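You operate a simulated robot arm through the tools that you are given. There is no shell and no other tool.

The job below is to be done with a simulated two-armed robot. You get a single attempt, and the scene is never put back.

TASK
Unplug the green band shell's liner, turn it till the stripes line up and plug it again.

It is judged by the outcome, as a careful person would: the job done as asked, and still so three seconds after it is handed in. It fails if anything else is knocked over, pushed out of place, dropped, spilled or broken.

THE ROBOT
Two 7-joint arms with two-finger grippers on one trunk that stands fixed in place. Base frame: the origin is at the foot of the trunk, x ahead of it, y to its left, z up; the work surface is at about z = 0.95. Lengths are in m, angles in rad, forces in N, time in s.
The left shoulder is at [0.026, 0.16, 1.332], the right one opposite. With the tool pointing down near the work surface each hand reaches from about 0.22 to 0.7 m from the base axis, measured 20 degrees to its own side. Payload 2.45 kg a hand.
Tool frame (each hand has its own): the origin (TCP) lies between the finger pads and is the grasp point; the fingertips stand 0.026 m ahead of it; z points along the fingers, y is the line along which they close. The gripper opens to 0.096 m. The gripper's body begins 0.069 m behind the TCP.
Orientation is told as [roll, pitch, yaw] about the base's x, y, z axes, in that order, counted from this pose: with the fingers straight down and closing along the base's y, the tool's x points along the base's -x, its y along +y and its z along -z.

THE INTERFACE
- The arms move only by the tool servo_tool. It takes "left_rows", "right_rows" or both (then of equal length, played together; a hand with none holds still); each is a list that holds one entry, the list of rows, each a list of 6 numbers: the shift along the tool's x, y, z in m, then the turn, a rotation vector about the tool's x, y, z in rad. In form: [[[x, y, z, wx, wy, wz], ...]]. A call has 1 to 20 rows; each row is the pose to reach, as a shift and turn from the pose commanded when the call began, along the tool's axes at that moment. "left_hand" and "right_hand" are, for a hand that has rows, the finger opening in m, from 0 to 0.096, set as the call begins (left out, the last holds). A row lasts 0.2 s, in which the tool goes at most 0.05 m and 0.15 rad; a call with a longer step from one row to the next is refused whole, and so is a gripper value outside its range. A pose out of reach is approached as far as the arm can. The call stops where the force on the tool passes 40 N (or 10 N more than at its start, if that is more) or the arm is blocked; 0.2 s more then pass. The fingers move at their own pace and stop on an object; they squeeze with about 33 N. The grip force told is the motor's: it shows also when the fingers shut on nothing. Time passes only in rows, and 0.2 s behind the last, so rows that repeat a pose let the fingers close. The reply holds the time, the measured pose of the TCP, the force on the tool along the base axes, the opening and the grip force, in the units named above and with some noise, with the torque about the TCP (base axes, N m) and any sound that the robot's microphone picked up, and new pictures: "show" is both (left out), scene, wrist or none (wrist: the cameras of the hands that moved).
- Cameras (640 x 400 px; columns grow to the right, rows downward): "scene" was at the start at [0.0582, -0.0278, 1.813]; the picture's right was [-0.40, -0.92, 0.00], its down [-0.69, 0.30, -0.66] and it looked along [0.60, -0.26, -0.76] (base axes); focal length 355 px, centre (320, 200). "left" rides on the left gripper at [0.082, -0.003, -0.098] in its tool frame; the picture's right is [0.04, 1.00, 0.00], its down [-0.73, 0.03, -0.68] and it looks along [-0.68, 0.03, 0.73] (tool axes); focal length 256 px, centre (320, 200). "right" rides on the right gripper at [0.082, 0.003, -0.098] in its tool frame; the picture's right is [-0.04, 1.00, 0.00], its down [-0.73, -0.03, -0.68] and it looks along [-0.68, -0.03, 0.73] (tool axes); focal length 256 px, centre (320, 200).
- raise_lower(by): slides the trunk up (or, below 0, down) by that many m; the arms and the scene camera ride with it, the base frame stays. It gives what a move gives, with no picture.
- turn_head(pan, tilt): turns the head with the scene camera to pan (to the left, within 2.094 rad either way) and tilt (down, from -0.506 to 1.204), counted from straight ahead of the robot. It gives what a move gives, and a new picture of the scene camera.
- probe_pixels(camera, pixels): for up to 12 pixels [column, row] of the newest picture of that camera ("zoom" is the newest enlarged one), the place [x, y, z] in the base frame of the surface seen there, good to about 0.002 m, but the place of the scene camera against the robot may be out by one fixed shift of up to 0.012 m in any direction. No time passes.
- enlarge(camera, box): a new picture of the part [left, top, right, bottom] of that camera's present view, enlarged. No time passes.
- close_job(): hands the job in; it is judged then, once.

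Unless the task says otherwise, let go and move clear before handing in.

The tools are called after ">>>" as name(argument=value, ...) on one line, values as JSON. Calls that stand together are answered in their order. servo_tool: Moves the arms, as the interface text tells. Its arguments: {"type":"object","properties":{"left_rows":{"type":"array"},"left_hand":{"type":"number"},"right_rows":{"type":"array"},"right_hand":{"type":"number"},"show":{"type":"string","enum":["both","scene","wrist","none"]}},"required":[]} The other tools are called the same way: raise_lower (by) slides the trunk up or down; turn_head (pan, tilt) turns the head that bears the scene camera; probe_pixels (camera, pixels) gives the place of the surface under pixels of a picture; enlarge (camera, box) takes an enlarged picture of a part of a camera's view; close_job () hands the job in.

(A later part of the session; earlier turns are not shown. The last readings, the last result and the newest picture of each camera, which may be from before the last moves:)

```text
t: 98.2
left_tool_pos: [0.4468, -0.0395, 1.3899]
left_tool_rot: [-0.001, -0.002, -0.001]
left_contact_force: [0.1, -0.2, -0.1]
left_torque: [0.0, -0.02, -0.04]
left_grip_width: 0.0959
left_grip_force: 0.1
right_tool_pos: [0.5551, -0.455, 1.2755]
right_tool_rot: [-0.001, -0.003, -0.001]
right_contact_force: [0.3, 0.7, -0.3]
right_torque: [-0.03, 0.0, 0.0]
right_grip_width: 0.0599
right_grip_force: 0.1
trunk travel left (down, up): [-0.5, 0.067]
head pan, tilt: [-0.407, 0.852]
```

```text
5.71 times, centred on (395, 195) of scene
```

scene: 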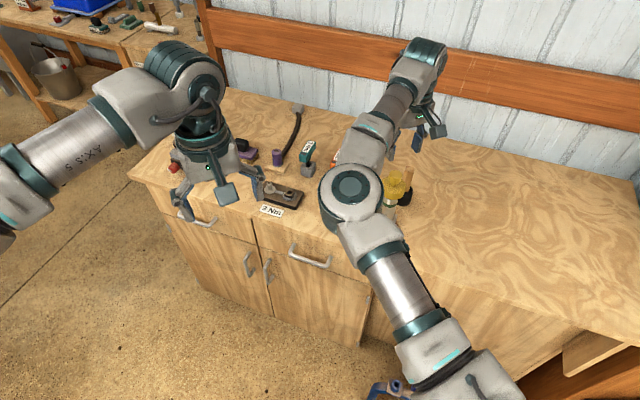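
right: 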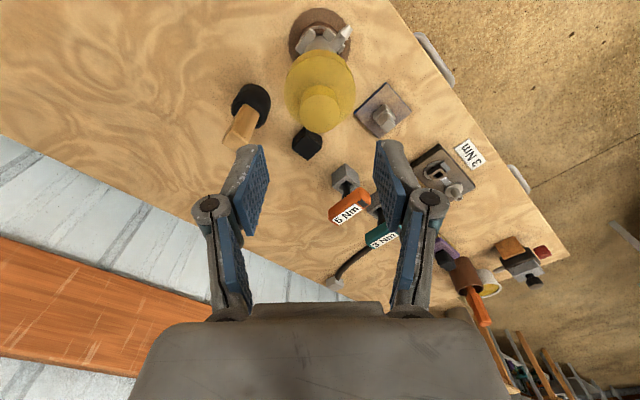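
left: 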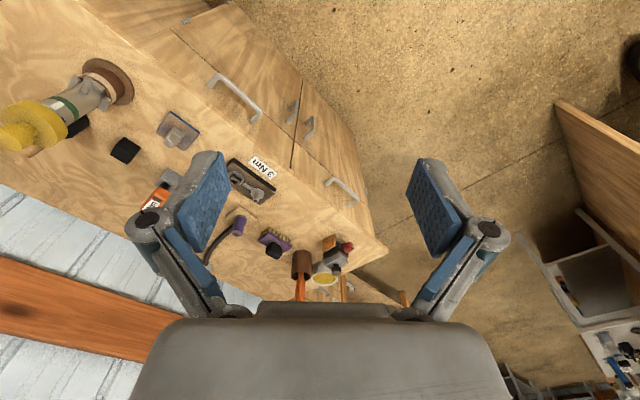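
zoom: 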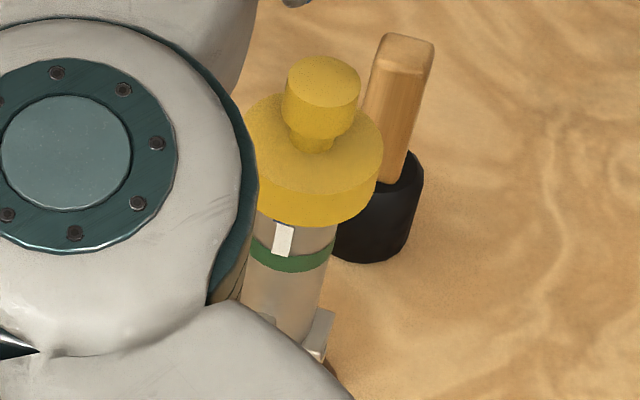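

The lid is back as it was (scene view matches the start), and the blue stripe's end sits in line with the white stripe at left zoom (265,205)/(318,170). I'll retract the right hand to its starting area and do a final check.

>>> servo_tool(right_rows=[[[0, 0, -0.02, 0, 0, 0], [0.01, 0, -0.04, 0, 0, 0], [0.03, 0, -0.055, 0, 0, 0], [0.055, 0, -0.068, 0, 0, 0], [0.08, 0, -0.078, 0, 0, 0], [0.105, 0, -0.085, 0, 0, 0], [0.125, 0, -0.088, 0, 0, 0], [0.135, 0, -0.088, 0, 0, 0], [0.135, 0, -0.088, 0, 0, 0]]], show="both")

>>> enlarge(camera="left", box=[40, 90, 80, 130])

>>> enlarge(camera="right", box=[250, 70, 530, 300])

>>> enlarge(camera="scene", box=[378, 190, 408, 215])

```text
t: 100.2
left_tool_pos: [0.4472, -0.0384, 1.3889]
left_tool_rot: [-0.001, -0.001, 0.0]
left_contact_force: [-0.6, -0.6, 0.9]
left_torque: [0.01, -0.01, -0.03]
left_grip_width: 0.0958
left_grip_force: 0.1
right_tool_pos: [0.4205, -0.4555, 1.3625]
right_tool_rot: [0.001, -0.002, -0.001]
right_contact_force: [0.3, -0.3, 0.2]
right_torque: [-0.01, -0.01, -0.01]
right_grip_width: 0.06
right_grip_force: 0.1
trunk travel left (down, up): [-0.5, 0.067]
head pan, tilt: [-0.407, 0.852]
```

scene: 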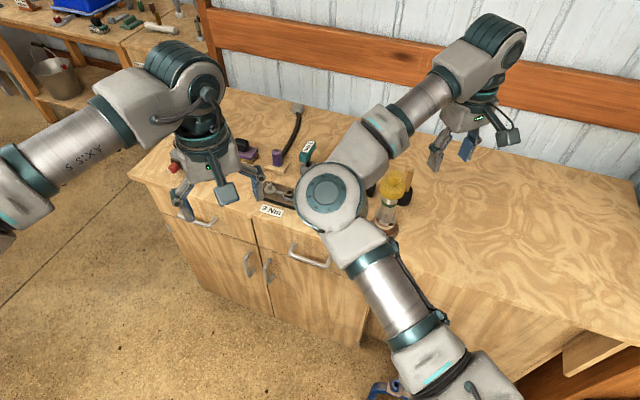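
right: 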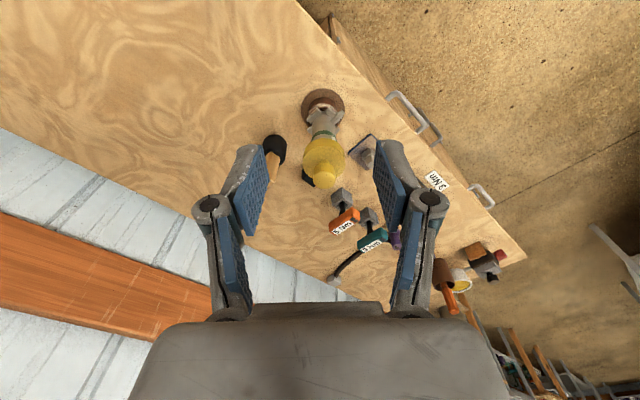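

```text
10.00 times, centred on (60, 110) of left
```

zoom: 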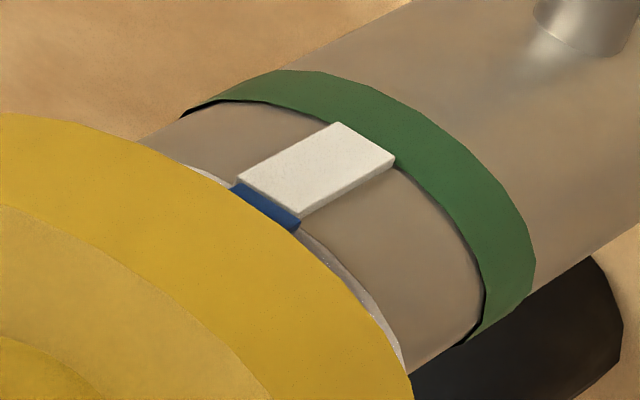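

```text
1.74 times, centred on (390, 185) of right
```

zoom: 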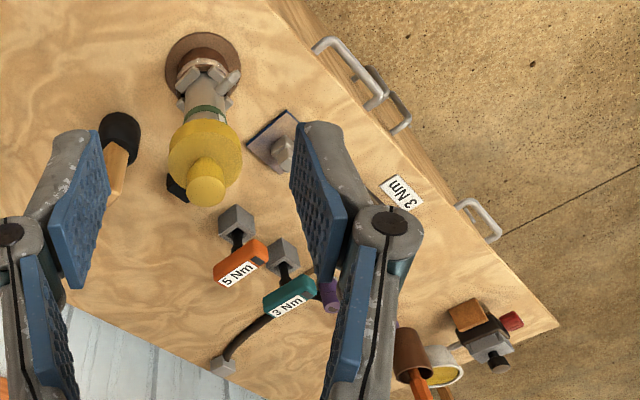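

```text
16.00 times, centred on (393, 202) of scene
```

zoom: 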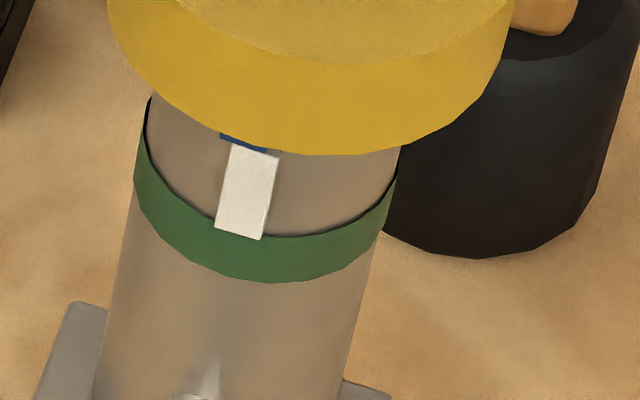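

The lid and everything else are in place, but in the scene zoom the visible blue end (221–268) now sits left of the white top (231–281): it moved when the lid slid on. I'll look closer to see whether the liner turned or just leaned.

>>> enlarge(camera="left", box=[46, 102, 66, 118])

>>> probe_pixels(camera="zoom", pixels=[[240, 190], [280, 215], [320, 240], [260, 205], [300, 228], [300, 150], [340, 175], [380, 200], [420, 100], [460, 130], [200, 170], [420, 300]])

>>> enlarge(camera="scene", box=[382, 194, 396, 206])

```text
16.00 times, centred on (56, 110) of left
```

zoom: 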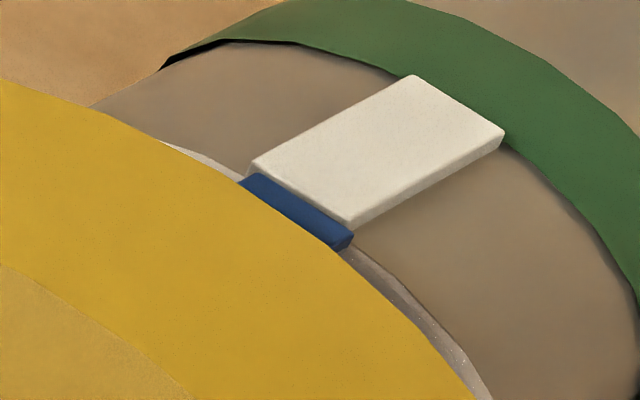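

```text
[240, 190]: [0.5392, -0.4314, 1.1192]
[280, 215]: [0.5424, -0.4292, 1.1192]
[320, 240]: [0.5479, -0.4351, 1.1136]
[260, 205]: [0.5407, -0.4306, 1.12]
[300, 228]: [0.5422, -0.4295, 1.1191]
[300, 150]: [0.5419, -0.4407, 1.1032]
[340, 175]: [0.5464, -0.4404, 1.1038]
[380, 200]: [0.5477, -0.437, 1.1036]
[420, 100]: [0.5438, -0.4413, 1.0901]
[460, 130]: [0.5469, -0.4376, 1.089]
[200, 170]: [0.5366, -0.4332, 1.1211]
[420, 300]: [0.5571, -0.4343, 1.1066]
```

```text
16.00 times, centred on (389, 200) of scene
```

zoom: 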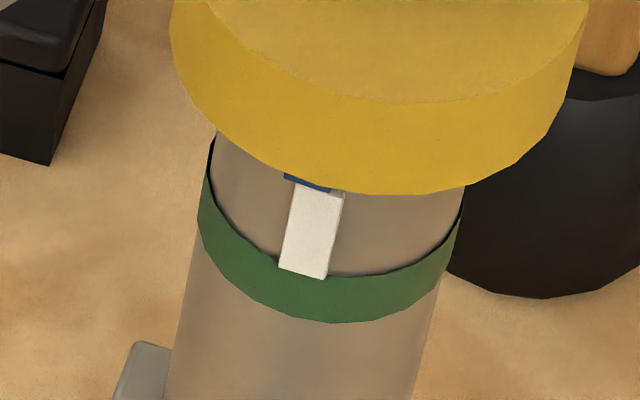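

Both views show the blue end displaced about 1.8 mm along the rim direction since the lid went on. I'll compare the lid's position with the original lid-on picture (t=2 box) to see whether the lid is pushing the collar sideways.

>>> enlarge(camera="left", box=[0, 30, 160, 180])

>>> enlarge(camera="right", box=[280, 75, 380, 195])

>>> enlarge(camera="scene", box=[360, 160, 430, 230])

```text
2.67 times, centred on (80, 105) of left
```

zoom: 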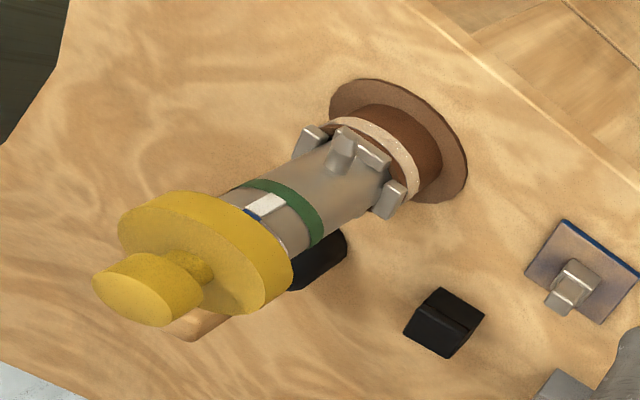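

```text
3.33 times, centred on (330, 135) of right
```

zoom: 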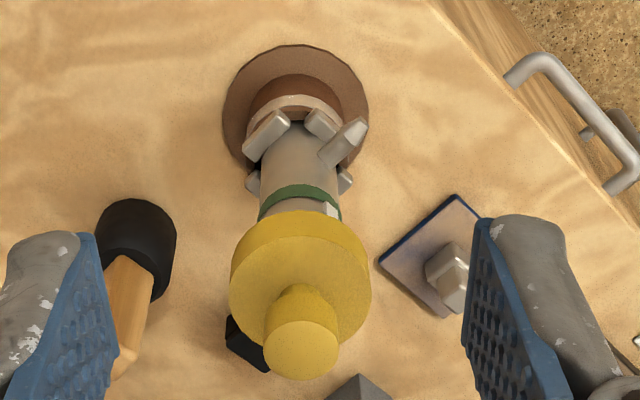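

```text
5.71 times, centred on (395, 195) of scene
```

zoom: 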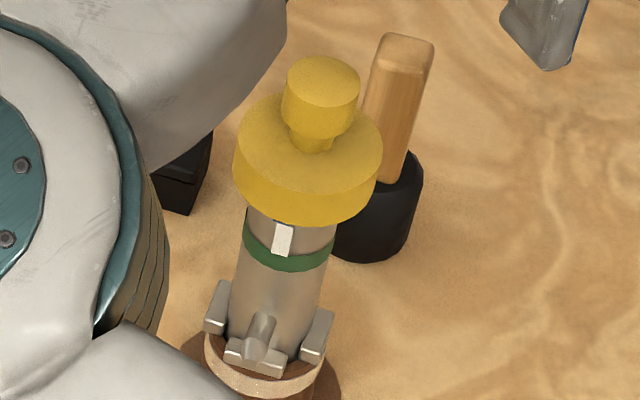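

The lid is exactly back at its original place, so the small shift is at the liner itself (about 4° or a lean). I want it better than that: I'll go back, grip the lid again and lift it slightly to see the stripes uncovered.

>>> servo_tool(right_rows=[[[-0.01, 0, 0, 0, 0, 0], [-0.03, 0, 0.004, 0, 0, 0], [-0.055, 0, 0.012, 0, 0, 0], [-0.08, 0, 0.022, 0, 0, 0], [-0.105, 0, 0.035, 0, 0, 0], [-0.125, 0, 0.052, 0, 0, 0], [-0.135, 0, 0.07, 0, 0, 0], [-0.135, 0, 0.088, 0, 0, 0], [-0.135, 0, 0.11, 0, 0, 0], [-0.135, 0, 0.135, 0, 0, 0], [-0.135, 0, 0.155, 0, 0, 0], [-0.135, 0, 0.17, 0, 0, 0], [-0.135, 0, 0.181, 0, 0, 0], [-0.135, 0, 0.187, 0, 0, 0], [-0.135, 0, 0.187, 0, 0, 0]]], right_hand=0.06, show="wrist")

>>> enlarge(camera="right", box=[230, 70, 410, 240])

```text
t: 103.4
left_tool_pos: [0.4466, -0.0389, 1.3909]
left_tool_rot: [0.0, -0.001, 0.0]
left_contact_force: [0.6, 0.2, 0.3]
left_torque: [0.0, -0.01, 0.03]
left_grip_width: 0.0959
left_grip_force: 0.2
right_tool_pos: [0.5571, -0.4556, 1.1774]
right_tool_rot: [0.0, -0.001, -0.001]
right_contact_force: [0.3, -0.2, 0.2]
right_torque: [0.02, -0.01, 0.0]
right_grip_width: 0.0598
right_grip_force: 0.1
trunk travel left (down, up): [-0.5, 0.067]
head pan, tilt: [-0.407, 0.852]
```

right: 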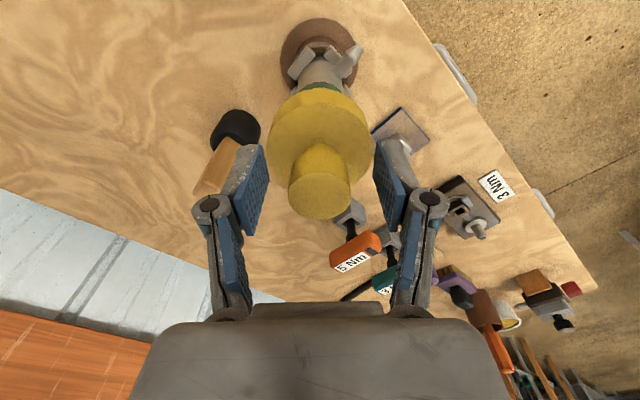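

```text
2.35 times, centred on (320, 155) of right
```

zoom: 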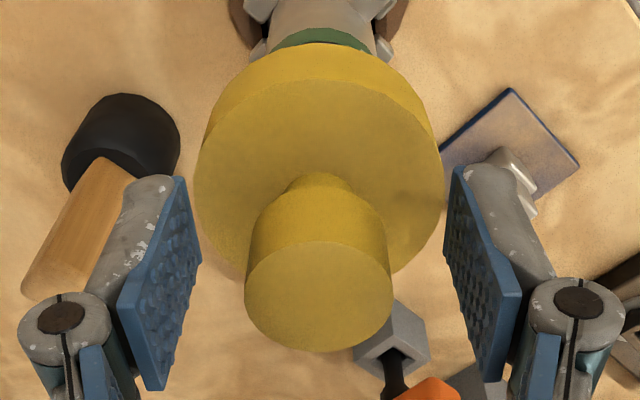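

The knob is ~0.8 mm toward -y of the pads, so the lid had relaxed back a little on release. I'll shift -0.7 mm, grip, and lift 22 mm.

>>> servo_tool(right_rows=[[[0, -0.0007, 0, 0, 0, 0], [0, -0.0007, 0, 0, 0, 0], [0, -0.0007, 0, 0, 0, 0], [0, -0.0007, 0, 0, 0, 0], [0, -0.0007, -0.003, 0, 0, 0], [0, -0.0007, -0.006, 0, 0, 0], [0, -0.0007, -0.009, 0, 0, 0], [0, -0.0007, -0.012, 0, 0, 0], [0, -0.0007, -0.016, 0, 0, 0], [0, -0.0007, -0.02, 0, 0, 0], [0, -0.0007, -0.025, 0, 0, 0], [0, -0.0007, -0.025, 0, 0, 0]]], right_hand=0.0, show="none")

>>> enlarge(camera="left", box=[38, 100, 70, 125])

>>> enlarge(camera="scene", box=[382, 185, 402, 205])

```text
t: 106.0
left_tool_pos: [0.4475, -0.0394, 1.3895]
left_tool_rot: [0.001, -0.002, 0.0]
left_contact_force: [0.9, -0.7, -0.1]
left_torque: [0.01, 0.0, 0.0]
left_grip_width: 0.096
left_grip_force: 0.2
right_tool_pos: [0.5562, -0.4558, 1.202]
right_tool_rot: [0.002, -0.002, 0.001]
right_contact_force: [-0.6, 0.3, -0.7]
right_torque: [0.01, -0.01, 0.0]
right_grip_width: 0.0286
right_grip_force: 32.8
trunk travel left (down, up): [-0.5, 0.067]
head pan, tilt: [-0.407, 0.852]
```

```text
16.00 times, centred on (54, 112) of left
```

zoom: 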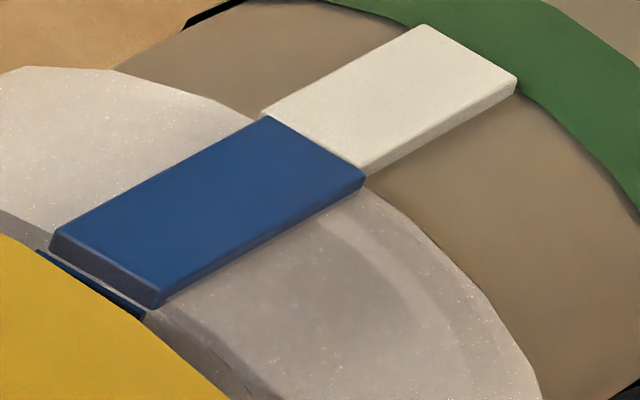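

```text
16.00 times, centred on (392, 195) of scene
```

zoom: 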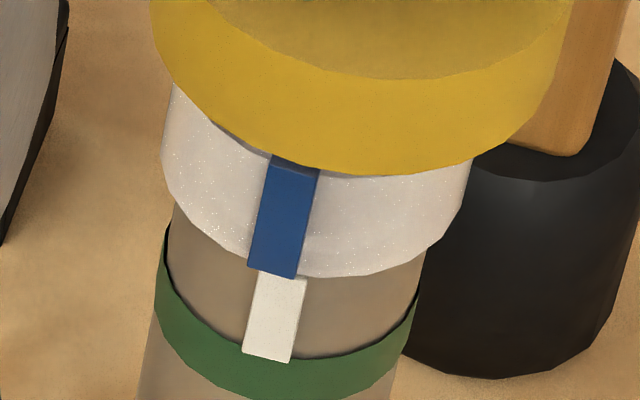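

With the lid lifted, the comparison shows the liner did not turn: the collar just leans ~1.5 mm within its play relative to the shell (pushed by the lid being slightly off-centre). I'll shift the lid by about -1 mm in x and y and lower it again so it doesn't push the collar.

>>> servo_tool(right_rows=[[[0.0009, -0.0008, 0, 0, 0, 0], [0.0009, -0.0008, 0.004, 0, 0, 0], [0.0009, -0.0008, 0.008, 0, 0, 0], [0.0009, -0.0008, 0.011, 0, 0, 0], [0.0009, -0.0008, 0.014, 0, 0, 0], [0.0009, -0.0008, 0.017, 0, 0, 0], [0.0009, -0.0008, 0.02, 0, 0, 0], [0.0009, -0.0008, 0.022, 0, 0, 0], [0.0009, -0.0008, 0.0235, 0, 0, 0], [0.0009, -0.0008, 0.0235, 0, 0, 0]]], show="none")

>>> enlarge(camera="left", box=[46, 102, 66, 118])

>>> enlarge(camera="scene", box=[382, 190, 402, 210])

```text
t: 108.2
left_tool_pos: [0.4479, -0.0368, 1.3891]
left_tool_rot: [0.0, -0.002, 0.0]
left_contact_force: [0.3, 0.4, 0.2]
left_torque: [0.01, 0.05, -0.01]
left_grip_width: 0.0961
left_grip_force: 0.1
right_tool_pos: [0.5572, -0.4559, 1.1787]
right_tool_rot: [-0.002, -0.003, 0.001]
right_contact_force: [-0.4, 0.4, -3.6]
right_torque: [0.0, 0.03, 0.01]
right_grip_width: 0.0287
right_grip_force: 32.8
trunk travel left (down, up): [-0.5, 0.067]
head pan, tilt: [-0.407, 0.852]
```

```text
16.00 times, centred on (56, 110) of left
```

zoom: 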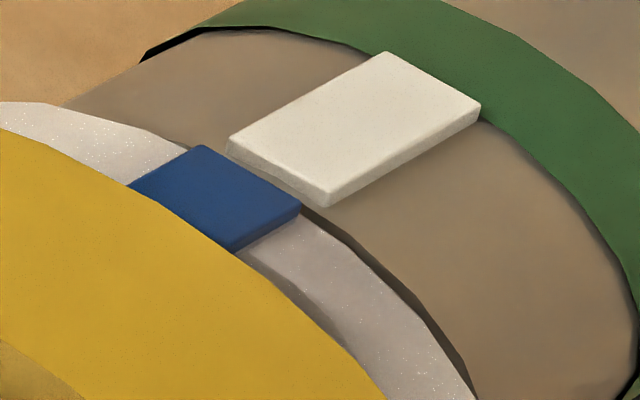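

```text
16.00 times, centred on (392, 200) of scene
```

zoom: 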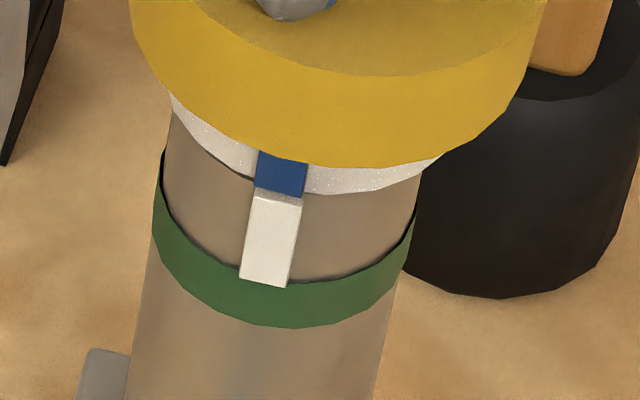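

The liner has been drawn up ~2 mm with the lid only partly on (force -3.6 N pulling down on my hand), so the lid needs to be pressed fully home. I'll lower the last 3 mm and look again.

>>> servo_tool(right_rows=[[[0, 0, 0.0008, 0, 0, 0], [0, 0, 0.0016, 0, 0, 0], [0, 0, 0.0024, 0, 0, 0], [0, 0, 0.003, 0, 0, 0], [0, 0, 0.003, 0, 0, 0]]], show="none")

>>> enlarge(camera="left", box=[46, 102, 66, 118])

>>> enlarge(camera="scene", box=[382, 190, 402, 210])

```text
t: 109.4
left_tool_pos: [0.4474, -0.0384, 1.3904]
left_tool_rot: [0.0, -0.002, 0.0]
left_contact_force: [0.3, 0.8, 0.2]
left_torque: [-0.03, 0.04, 0.0]
left_grip_width: 0.096
left_grip_force: 0.1
right_tool_pos: [0.5563, -0.4565, 1.1741]
right_tool_rot: [-0.001, -0.002, 0.0]
right_contact_force: [-1.0, -0.4, -1.2]
right_torque: [0.01, 0.02, 0.04]
right_grip_width: 0.0285
right_grip_force: 33.4
trunk travel left (down, up): [-0.5, 0.067]
head pan, tilt: [-0.407, 0.852]
```

```text
16.00 times, centred on (56, 110) of left
```

zoom: 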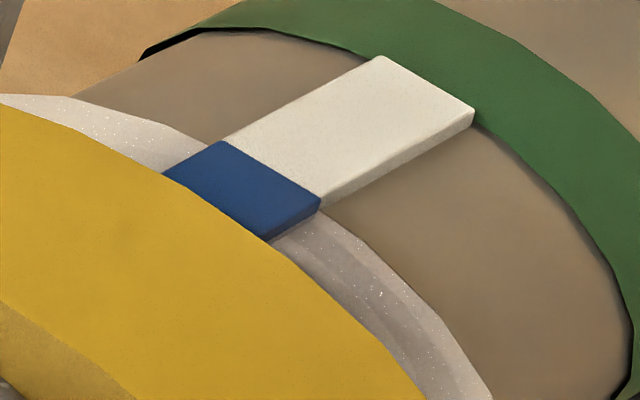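

```text
16.00 times, centred on (392, 200) of scene
```

zoom: 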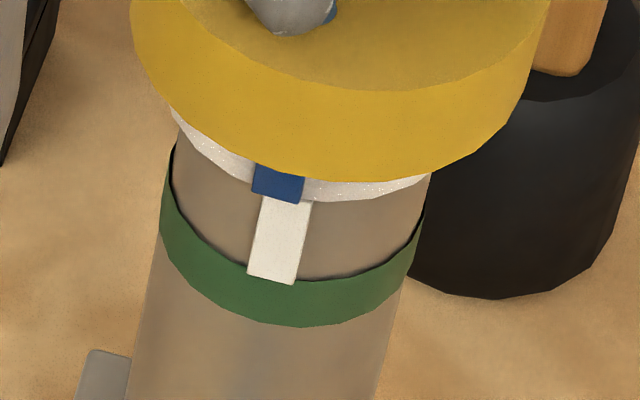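

The shell now leans ~2.5 mm toward the robot relative to the lid, exposing the collar's front. I'll view the whole assembly before doing anything else.

>>> enlarge(camera="scene", box=[360, 160, 430, 250])

>>> enlarge(camera="left", box=[0, 60, 120, 160])

>>> enlarge(camera="right", box=[250, 0, 390, 240])

```text
4.44 times, centred on (395, 205) of scene
```

zoom: 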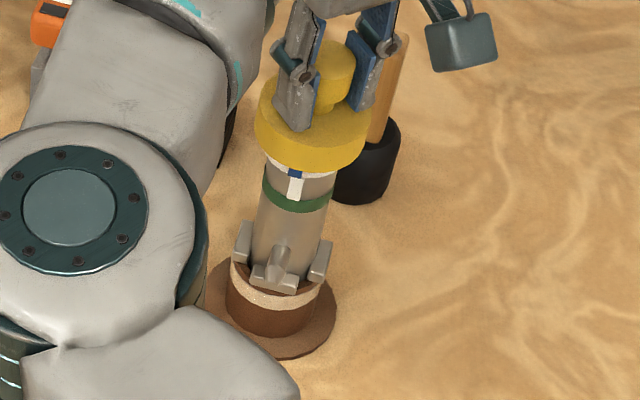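

```text
4.00 times, centred on (60, 110) of left
```

zoom: 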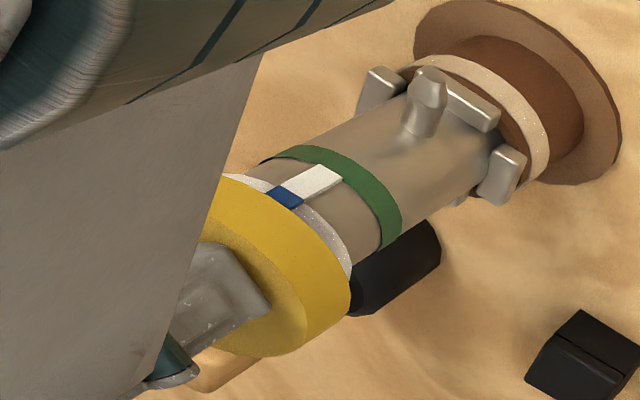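

```text
1.67 times, centred on (320, 120) of right
```

zoom: 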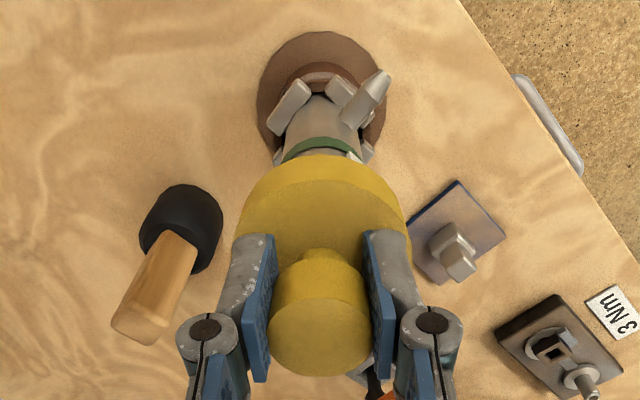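

The lid slid up in my grip because its skirt caught on the collar's edge (I had moved it away from where the collar actually was). I'll lift the lid clear again and check the liner.

>>> servo_tool(right_rows=[[[0, 0, -0.003, 0, 0, 0], [0, 0, -0.006, 0, 0, 0], [0, 0, -0.01, 0, 0, 0], [0, 0, -0.015, 0, 0, 0], [0, 0, -0.02, 0, 0, 0], [0, 0, -0.025, 0, 0, 0], [0, 0, -0.032, 0, 0, 0], [0, 0, -0.04, 0, 0, 0], [0, 0, -0.04, 0, 0, 0]]], show="wrist")

>>> enlarge(camera="left", box=[15, 85, 95, 150])

>>> enlarge(camera="scene", box=[370, 155, 420, 220])

>>> enlarge(camera="right", box=[230, 60, 410, 240])

```text
t: 111.4
left_tool_pos: [0.4471, -0.0383, 1.3901]
left_tool_rot: [0.0, 0.0, -0.003]
left_contact_force: [0.0, 0.3, -0.2]
left_torque: [0.01, 0.02, 0.01]
left_grip_width: 0.0961
left_grip_force: 0.0
right_tool_pos: [0.5564, -0.4577, 1.2165]
right_tool_rot: [0.001, -0.002, -0.001]
right_contact_force: [0.4, -0.2, -0.3]
right_torque: [0.01, 0.02, 0.0]
right_grip_width: 0.0289
right_grip_force: 33.4
trunk travel left (down, up): [-0.5, 0.067]
head pan, tilt: [-0.407, 0.852]
```

right: 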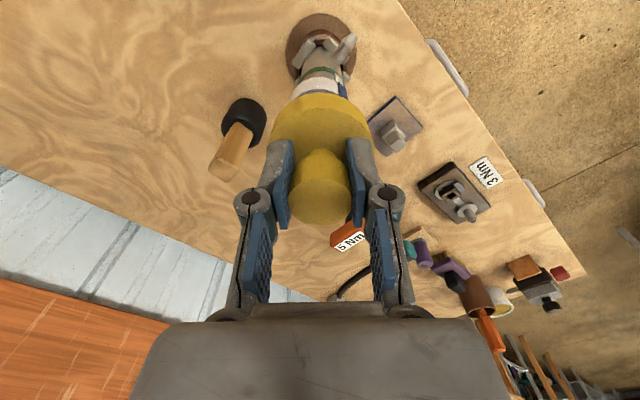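

```text
6.15 times, centred on (55, 118) of left
```

zoom: 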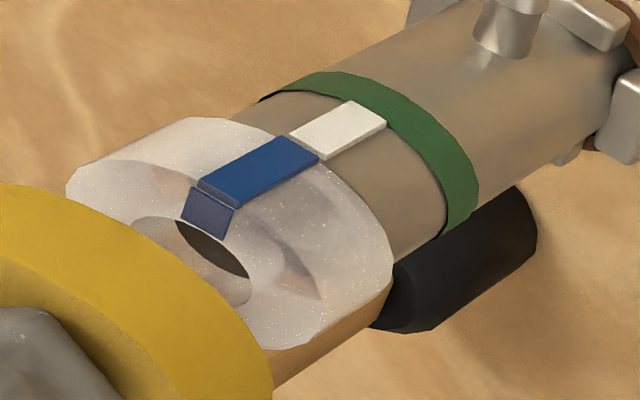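

```text
6.15 times, centred on (395, 188) of scene
```

zoom: 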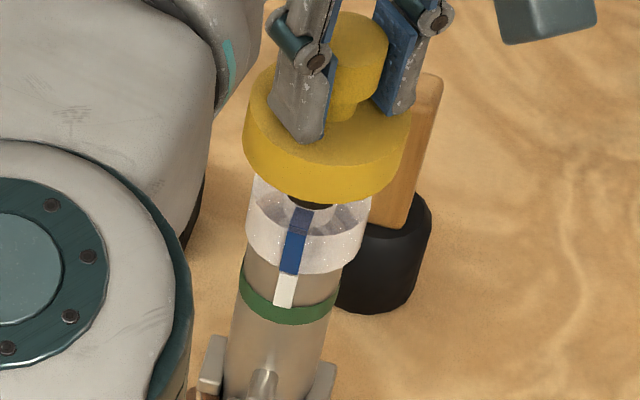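

```text
2.22 times, centred on (320, 150) of right
```

zoom: 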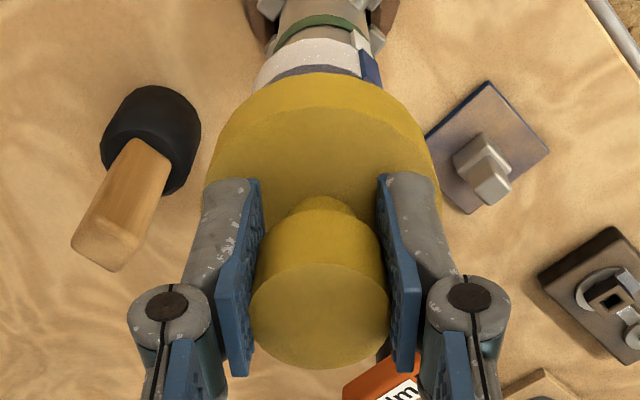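

The lid is clear and the liner is still seated. I'll zoom in on the stripes in both views again to see the current lean.

>>> enlarge(camera="left", box=[38, 100, 70, 125])

>>> enlarge(camera="scene", box=[382, 185, 402, 205])

```text
16.00 times, centred on (54, 112) of left
```

zoom: 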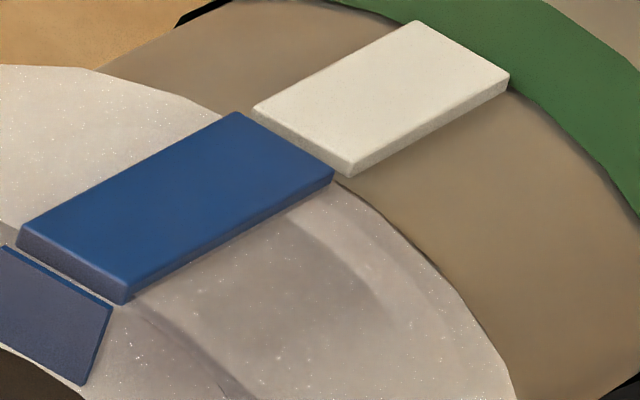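

```text
16.00 times, centred on (392, 195) of scene
```

zoom: 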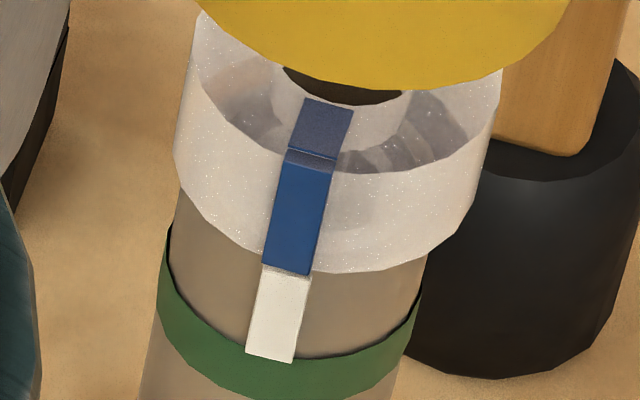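

The stripes line up again in both views, and the lid is now over the collar's actual position. I'll lower it 26 mm and check before it engages.

>>> servo_tool(right_rows=[[[0, 0, 0.006, 0, 0, 0], [0, 0, 0.012, 0, 0, 0], [0, 0, 0.018, 0, 0, 0], [0, 0, 0.023, 0, 0, 0], [0, 0, 0.026, 0, 0, 0], [0, 0, 0.026, 0, 0, 0]]], show="none")

>>> enlarge(camera="left", box=[15, 75, 95, 145])

>>> enlarge(camera="scene", box=[375, 170, 415, 215])

>>> enlarge(camera="right", box=[230, 60, 410, 240])

```text
t: 112.8
left_tool_pos: [0.4466, -0.0385, 1.3895]
left_tool_rot: [0.0, -0.003, -0.001]
left_contact_force: [-1.3, 0.3, 0.7]
left_torque: [-0.01, 0.0, 0.01]
left_grip_width: 0.0959
left_grip_force: 0.1
right_tool_pos: [0.5565, -0.4581, 1.1887]
right_tool_rot: [-0.002, -0.002, 0.002]
right_contact_force: [0.5, -1.0, -0.3]
right_torque: [-0.03, 0.02, 0.02]
right_grip_width: 0.0285
right_grip_force: 33.0
trunk travel left (down, up): [-0.5, 0.067]
head pan, tilt: [-0.407, 0.852]
```

```text
5.71 times, centred on (55, 110) of left
```

zoom: 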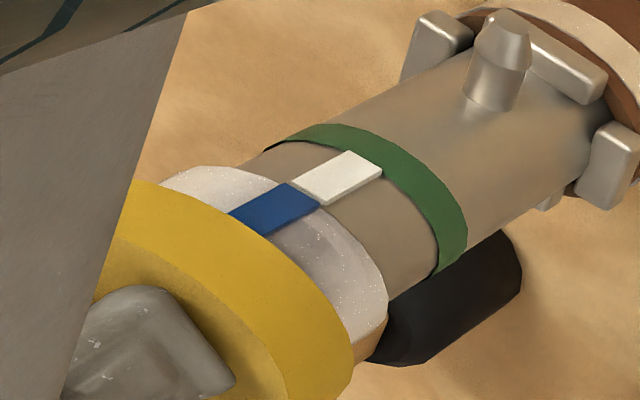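

```text
8.89 times, centred on (395, 192) of scene
```

zoom: 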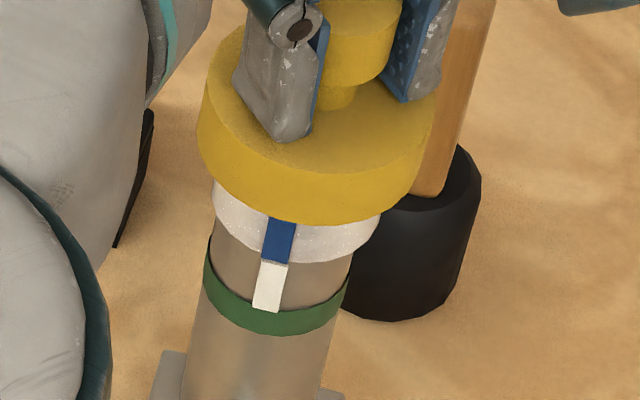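

```text
2.22 times, centred on (320, 150) of right
```

zoom: 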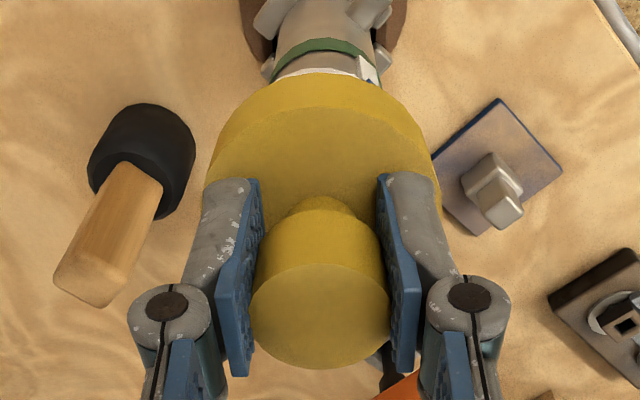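

The lid is entering over the collar with no force and the stripes remain in line. I'll lower 10 mm more and check.

>>> servo_tool(right_rows=[[[0, 0, 0.002, 0, 0, 0], [0, 0, 0.004, 0, 0, 0], [0, 0, 0.006, 0, 0, 0], [0, 0, 0.008, 0, 0, 0], [0, 0, 0.01, 0, 0, 0], [0, 0, 0.01, 0, 0, 0]]], show="none")

>>> enlarge(camera="left", box=[38, 95, 78, 125])

>>> enlarge(camera="scene", box=[378, 180, 408, 210])

```text
t: 114.2
left_tool_pos: [0.447, -0.0385, 1.3894]
left_tool_rot: [0.0, -0.002, 0.0]
left_contact_force: [-0.4, 0.1, 0.0]
left_torque: [-0.01, -0.02, 0.01]
left_grip_width: 0.0962
left_grip_force: 0.2
right_tool_pos: [0.5569, -0.4576, 1.1793]
right_tool_rot: [0.002, -0.002, 0.0]
right_contact_force: [-0.4, 0.2, -1.0]
right_torque: [0.0, -0.01, 0.01]
right_grip_width: 0.0286
right_grip_force: 33.0
trunk travel left (down, up): [-0.5, 0.067]
head pan, tilt: [-0.407, 0.852]
```

```text
13.33 times, centred on (58, 110) of left
```

zoom: 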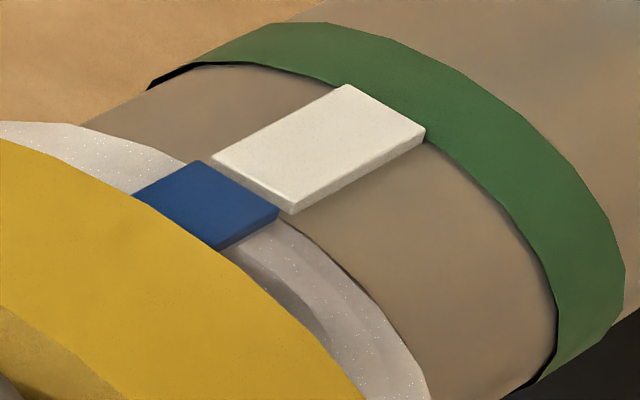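

```text
13.33 times, centred on (393, 195) of scene
```

zoom: 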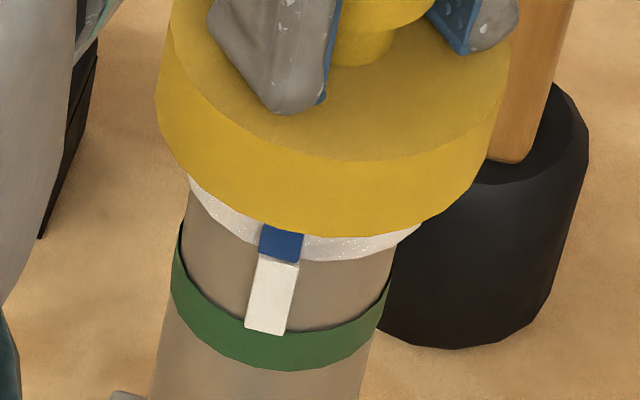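

Smooth so far, with stripes aligned in the scene view (blue 260–304, white 256–300). I'll lower another 5 mm in small steps.

>>> servo_tool(right_rows=[[[0, 0, 0.001, 0, 0, 0], [0, 0, 0.002, 0, 0, 0], [0, 0, 0.003, 0, 0, 0], [0, 0, 0.004, 0, 0, 0], [0, 0, 0.005, 0, 0, 0], [0, 0, 0.005, 0, 0, 0]]], show="none")

>>> enlarge(camera="left", box=[38, 95, 78, 125])

>>> enlarge(camera="scene", box=[378, 180, 408, 210])

```text
t: 115.6
left_tool_pos: [0.4479, -0.0388, 1.3902]
left_tool_rot: [0.0, -0.001, 0.0]
left_contact_force: [0.0, -0.3, -0.1]
left_torque: [-0.01, 0.0, -0.03]
left_grip_width: 0.0958
left_grip_force: 0.1
right_tool_pos: [0.5552, -0.4565, 1.1745]
right_tool_rot: [0.001, -0.002, 0.001]
right_contact_force: [-0.2, -0.8, 0.2]
right_torque: [0.01, -0.01, -0.04]
right_grip_width: 0.0286
right_grip_force: 32.8
trunk travel left (down, up): [-0.5, 0.067]
head pan, tilt: [-0.407, 0.852]
```

```text
13.33 times, centred on (58, 110) of left
```

zoom: 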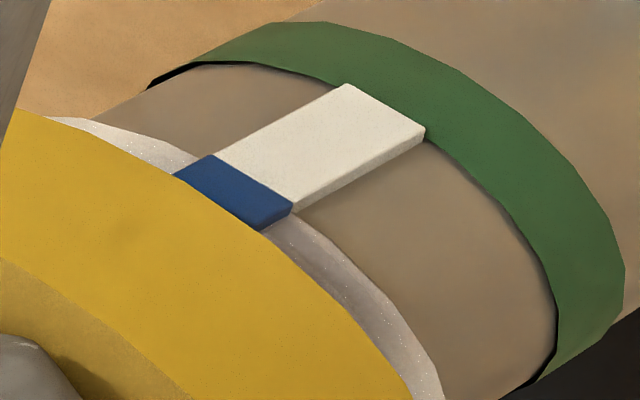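

```text
13.33 times, centred on (393, 195) of scene
```

zoom: 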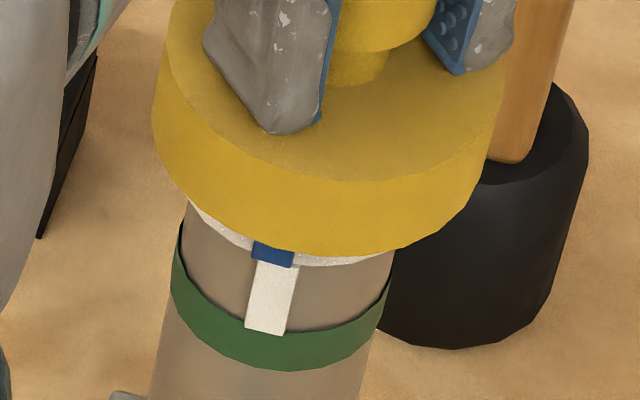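

The liner settled ~1 mm back down (the gap to the white stripe closed) and the force is near zero. I'll lower another 2.5 mm carefully.

>>> servo_tool(right_rows=[[[0, 0, 0.0008, 0, 0, 0], [0, 0, 0.0016, 0, 0, 0], [0, 0, 0.0025, 0, 0, 0], [0, 0, 0.0025, 0, 0, 0]]], show="none")

>>> enlarge(camera="left", box=[38, 95, 78, 125])

>>> enlarge(camera="scene", box=[378, 180, 408, 210])

```text
t: 116.6
left_tool_pos: [0.4464, -0.0375, 1.3902]
left_tool_rot: [0.002, -0.001, 0.001]
left_contact_force: [0.4, 0.0, 0.2]
left_torque: [0.0, -0.05, 0.02]
left_grip_width: 0.096
left_grip_force: 0.1
right_tool_pos: [0.5559, -0.4566, 1.1727]
right_tool_rot: [-0.001, -0.003, 0.001]
right_contact_force: [-0.1, -0.4, 5.9]
right_torque: [0.0, 0.1, 0.0]
right_grip_width: 0.0285
right_grip_force: 33.6
trunk travel left (down, up): [-0.5, 0.067]
head pan, tilt: [-0.407, 0.852]
```

```text
13.33 times, centred on (58, 110) of left
```

zoom: 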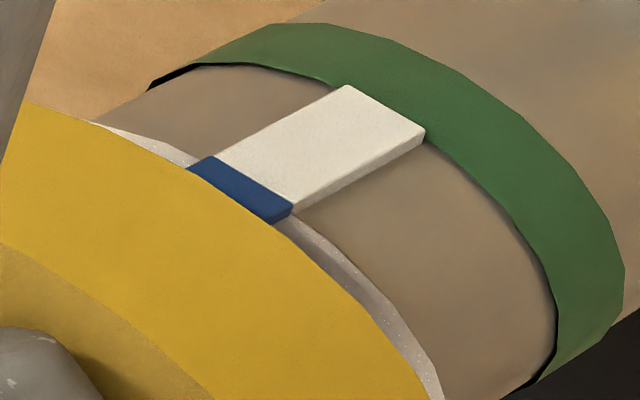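

```text
13.33 times, centred on (393, 195) of scene
```

zoom: 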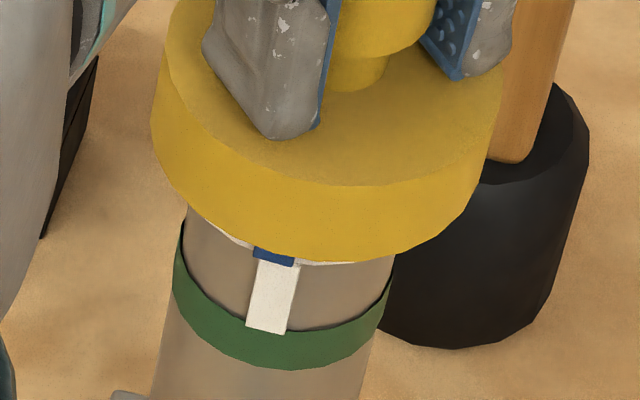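

The lid touches down (+5.9 N) with the stripes in line (blue 253–295, white 256–299). I'll press 0.8 mm more to match the earlier seat.

>>> servo_tool(right_rows=[[[0, 0, 0.0004, 0, 0, 0], [0, 0, 0.0009, 0, 0, 0], [0, 0, 0.0009, 0, 0, 0]]], show="none")

>>> enlarge(camera="left", box=[38, 95, 78, 125])

>>> enlarge(camera="scene", box=[378, 180, 408, 210])

```text
t: 117.4
left_tool_pos: [0.4461, -0.0376, 1.3908]
left_tool_rot: [-0.001, -0.004, 0.001]
left_contact_force: [-0.2, -1.0, 1.0]
left_torque: [0.02, -0.01, 0.0]
left_grip_width: 0.096
left_grip_force: 0.1
right_tool_pos: [0.5556, -0.4557, 1.1713]
right_tool_rot: [-0.002, -0.004, 0.0]
right_contact_force: [2.1, -2.0, 12.5]
right_torque: [-0.11, 0.05, 0.02]
right_grip_width: 0.0285
right_grip_force: 32.8
trunk travel left (down, up): [-0.5, 0.067]
head pan, tilt: [-0.407, 0.852]
```

```text
13.33 times, centred on (58, 110) of left
```

zoom: 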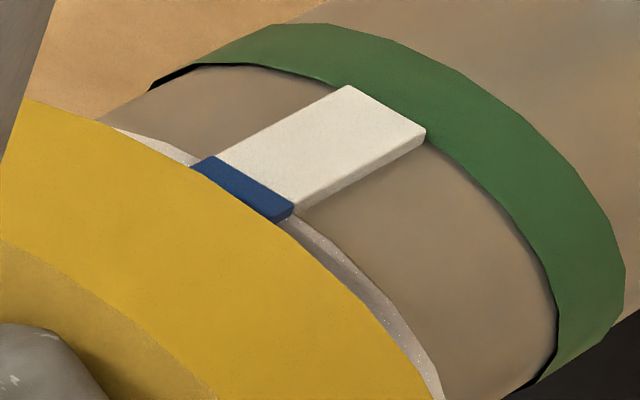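

```text
13.33 times, centred on (393, 195) of scene
```

zoom: 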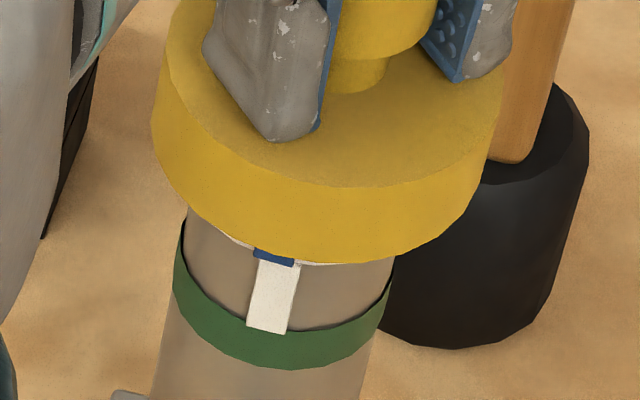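

The lid is fully seated at +12.5 N. I'll ease along the side force (a little +x, -y), relieve the pressure, then open and rise.

>>> servo_tool(right_rows=[[[-0.0002, -0.0006, -0.0003, 0, 0, 0], [-0.0003, -0.001, -0.0006, 0, 0, 0], [-0.0003, -0.001, -0.0006, 0, 0, 0]]], show="none")

>>> servo_tool(right_rows=[[[0, 0, 0, 0, 0, 0], [0, 0, 0, 0, 0, 0], [0, 0, 0, 0, 0, 0], [0, 0, -0.01, 0, 0, 0], [0, 0, -0.025, 0, 0, 0], [0, 0, -0.045, 0, 0, 0], [0, 0, -0.07, 0, 0, 0], [0, 0, -0.1, 0, 0, 0], [0, 0, -0.1, 0, 0, 0]]], right_hand=0.06, show="both")

>>> enlarge(camera="left", box=[38, 95, 78, 125])

>>> enlarge(camera="scene", box=[378, 185, 408, 215])

>>> enlarge(camera="left", box=[0, 30, 160, 180])

```text
t: 118.2
left_tool_pos: [0.4463, -0.0372, 1.3917]
left_tool_rot: [0.001, -0.003, 0.001]
left_contact_force: [0.2, -0.7, -0.4]
left_torque: [-0.03, 0.0, 0.0]
left_grip_width: 0.0965
left_grip_force: 0.2
right_tool_pos: [0.5555, -0.4573, 1.171]
right_tool_rot: [-0.002, -0.002, 0.0]
right_contact_force: [-0.5, 2.1, 7.1]
right_torque: [0.16, 0.13, -0.05]
right_grip_width: 0.0285
right_grip_force: 33.4
trunk travel left (down, up): [-0.5, 0.067]
head pan, tilt: [-0.407, 0.852]
```

```text
t: 120.2
left_tool_pos: [0.4475, -0.0401, 1.3897]
left_tool_rot: [0.0, -0.004, 0.0]
left_contact_force: [-0.2, -0.2, -0.5]
left_torque: [-0.01, 0.02, -0.03]
left_grip_width: 0.0963
left_grip_force: 0.0
right_tool_pos: [0.5559, -0.4576, 1.2716]
right_tool_rot: [0.0, -0.001, 0.001]
right_contact_force: [-0.5, -0.6, -0.1]
right_torque: [0.03, -0.03, -0.01]
right_grip_width: 0.06
right_grip_force: 0.0
trunk travel left (down, up): [-0.5, 0.067]
head pan, tilt: [-0.407, 0.852]
```

scene: 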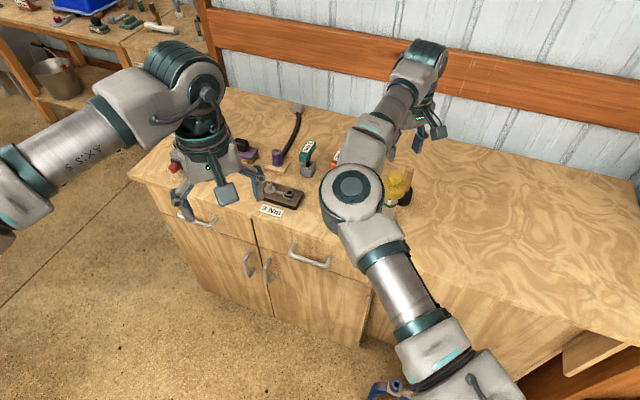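
right: 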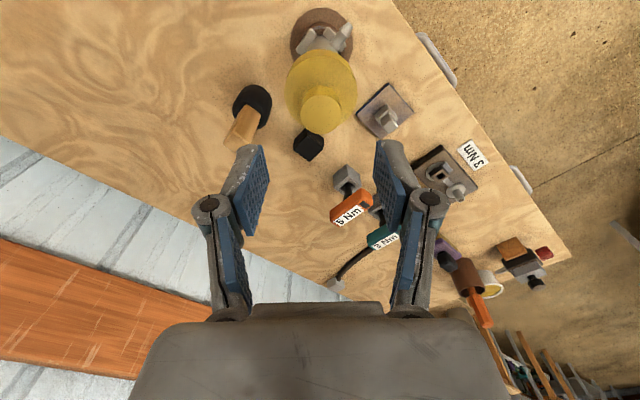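

```text
13.33 times, centred on (58, 110) of left
```

zoom: 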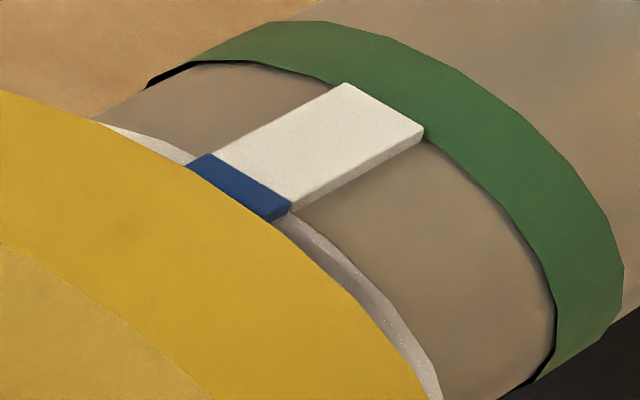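

```text
13.33 times, centred on (393, 200) of scene
```

zoom: 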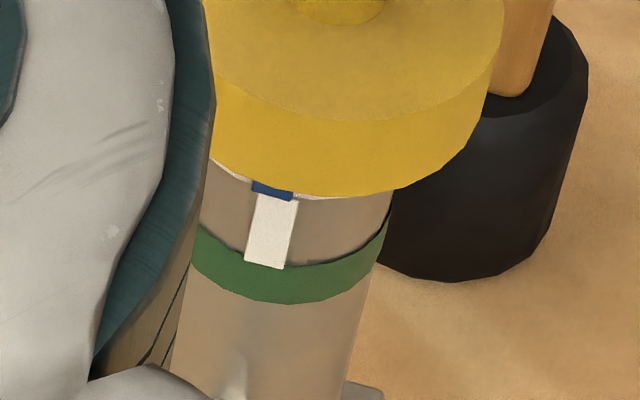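

```text
2.67 times, centred on (80, 105) of left
```

zoom: 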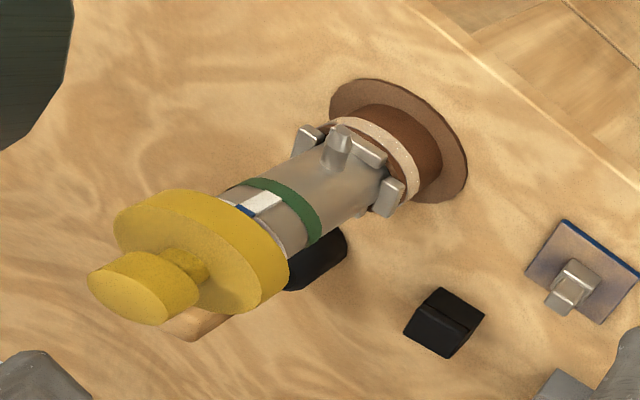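

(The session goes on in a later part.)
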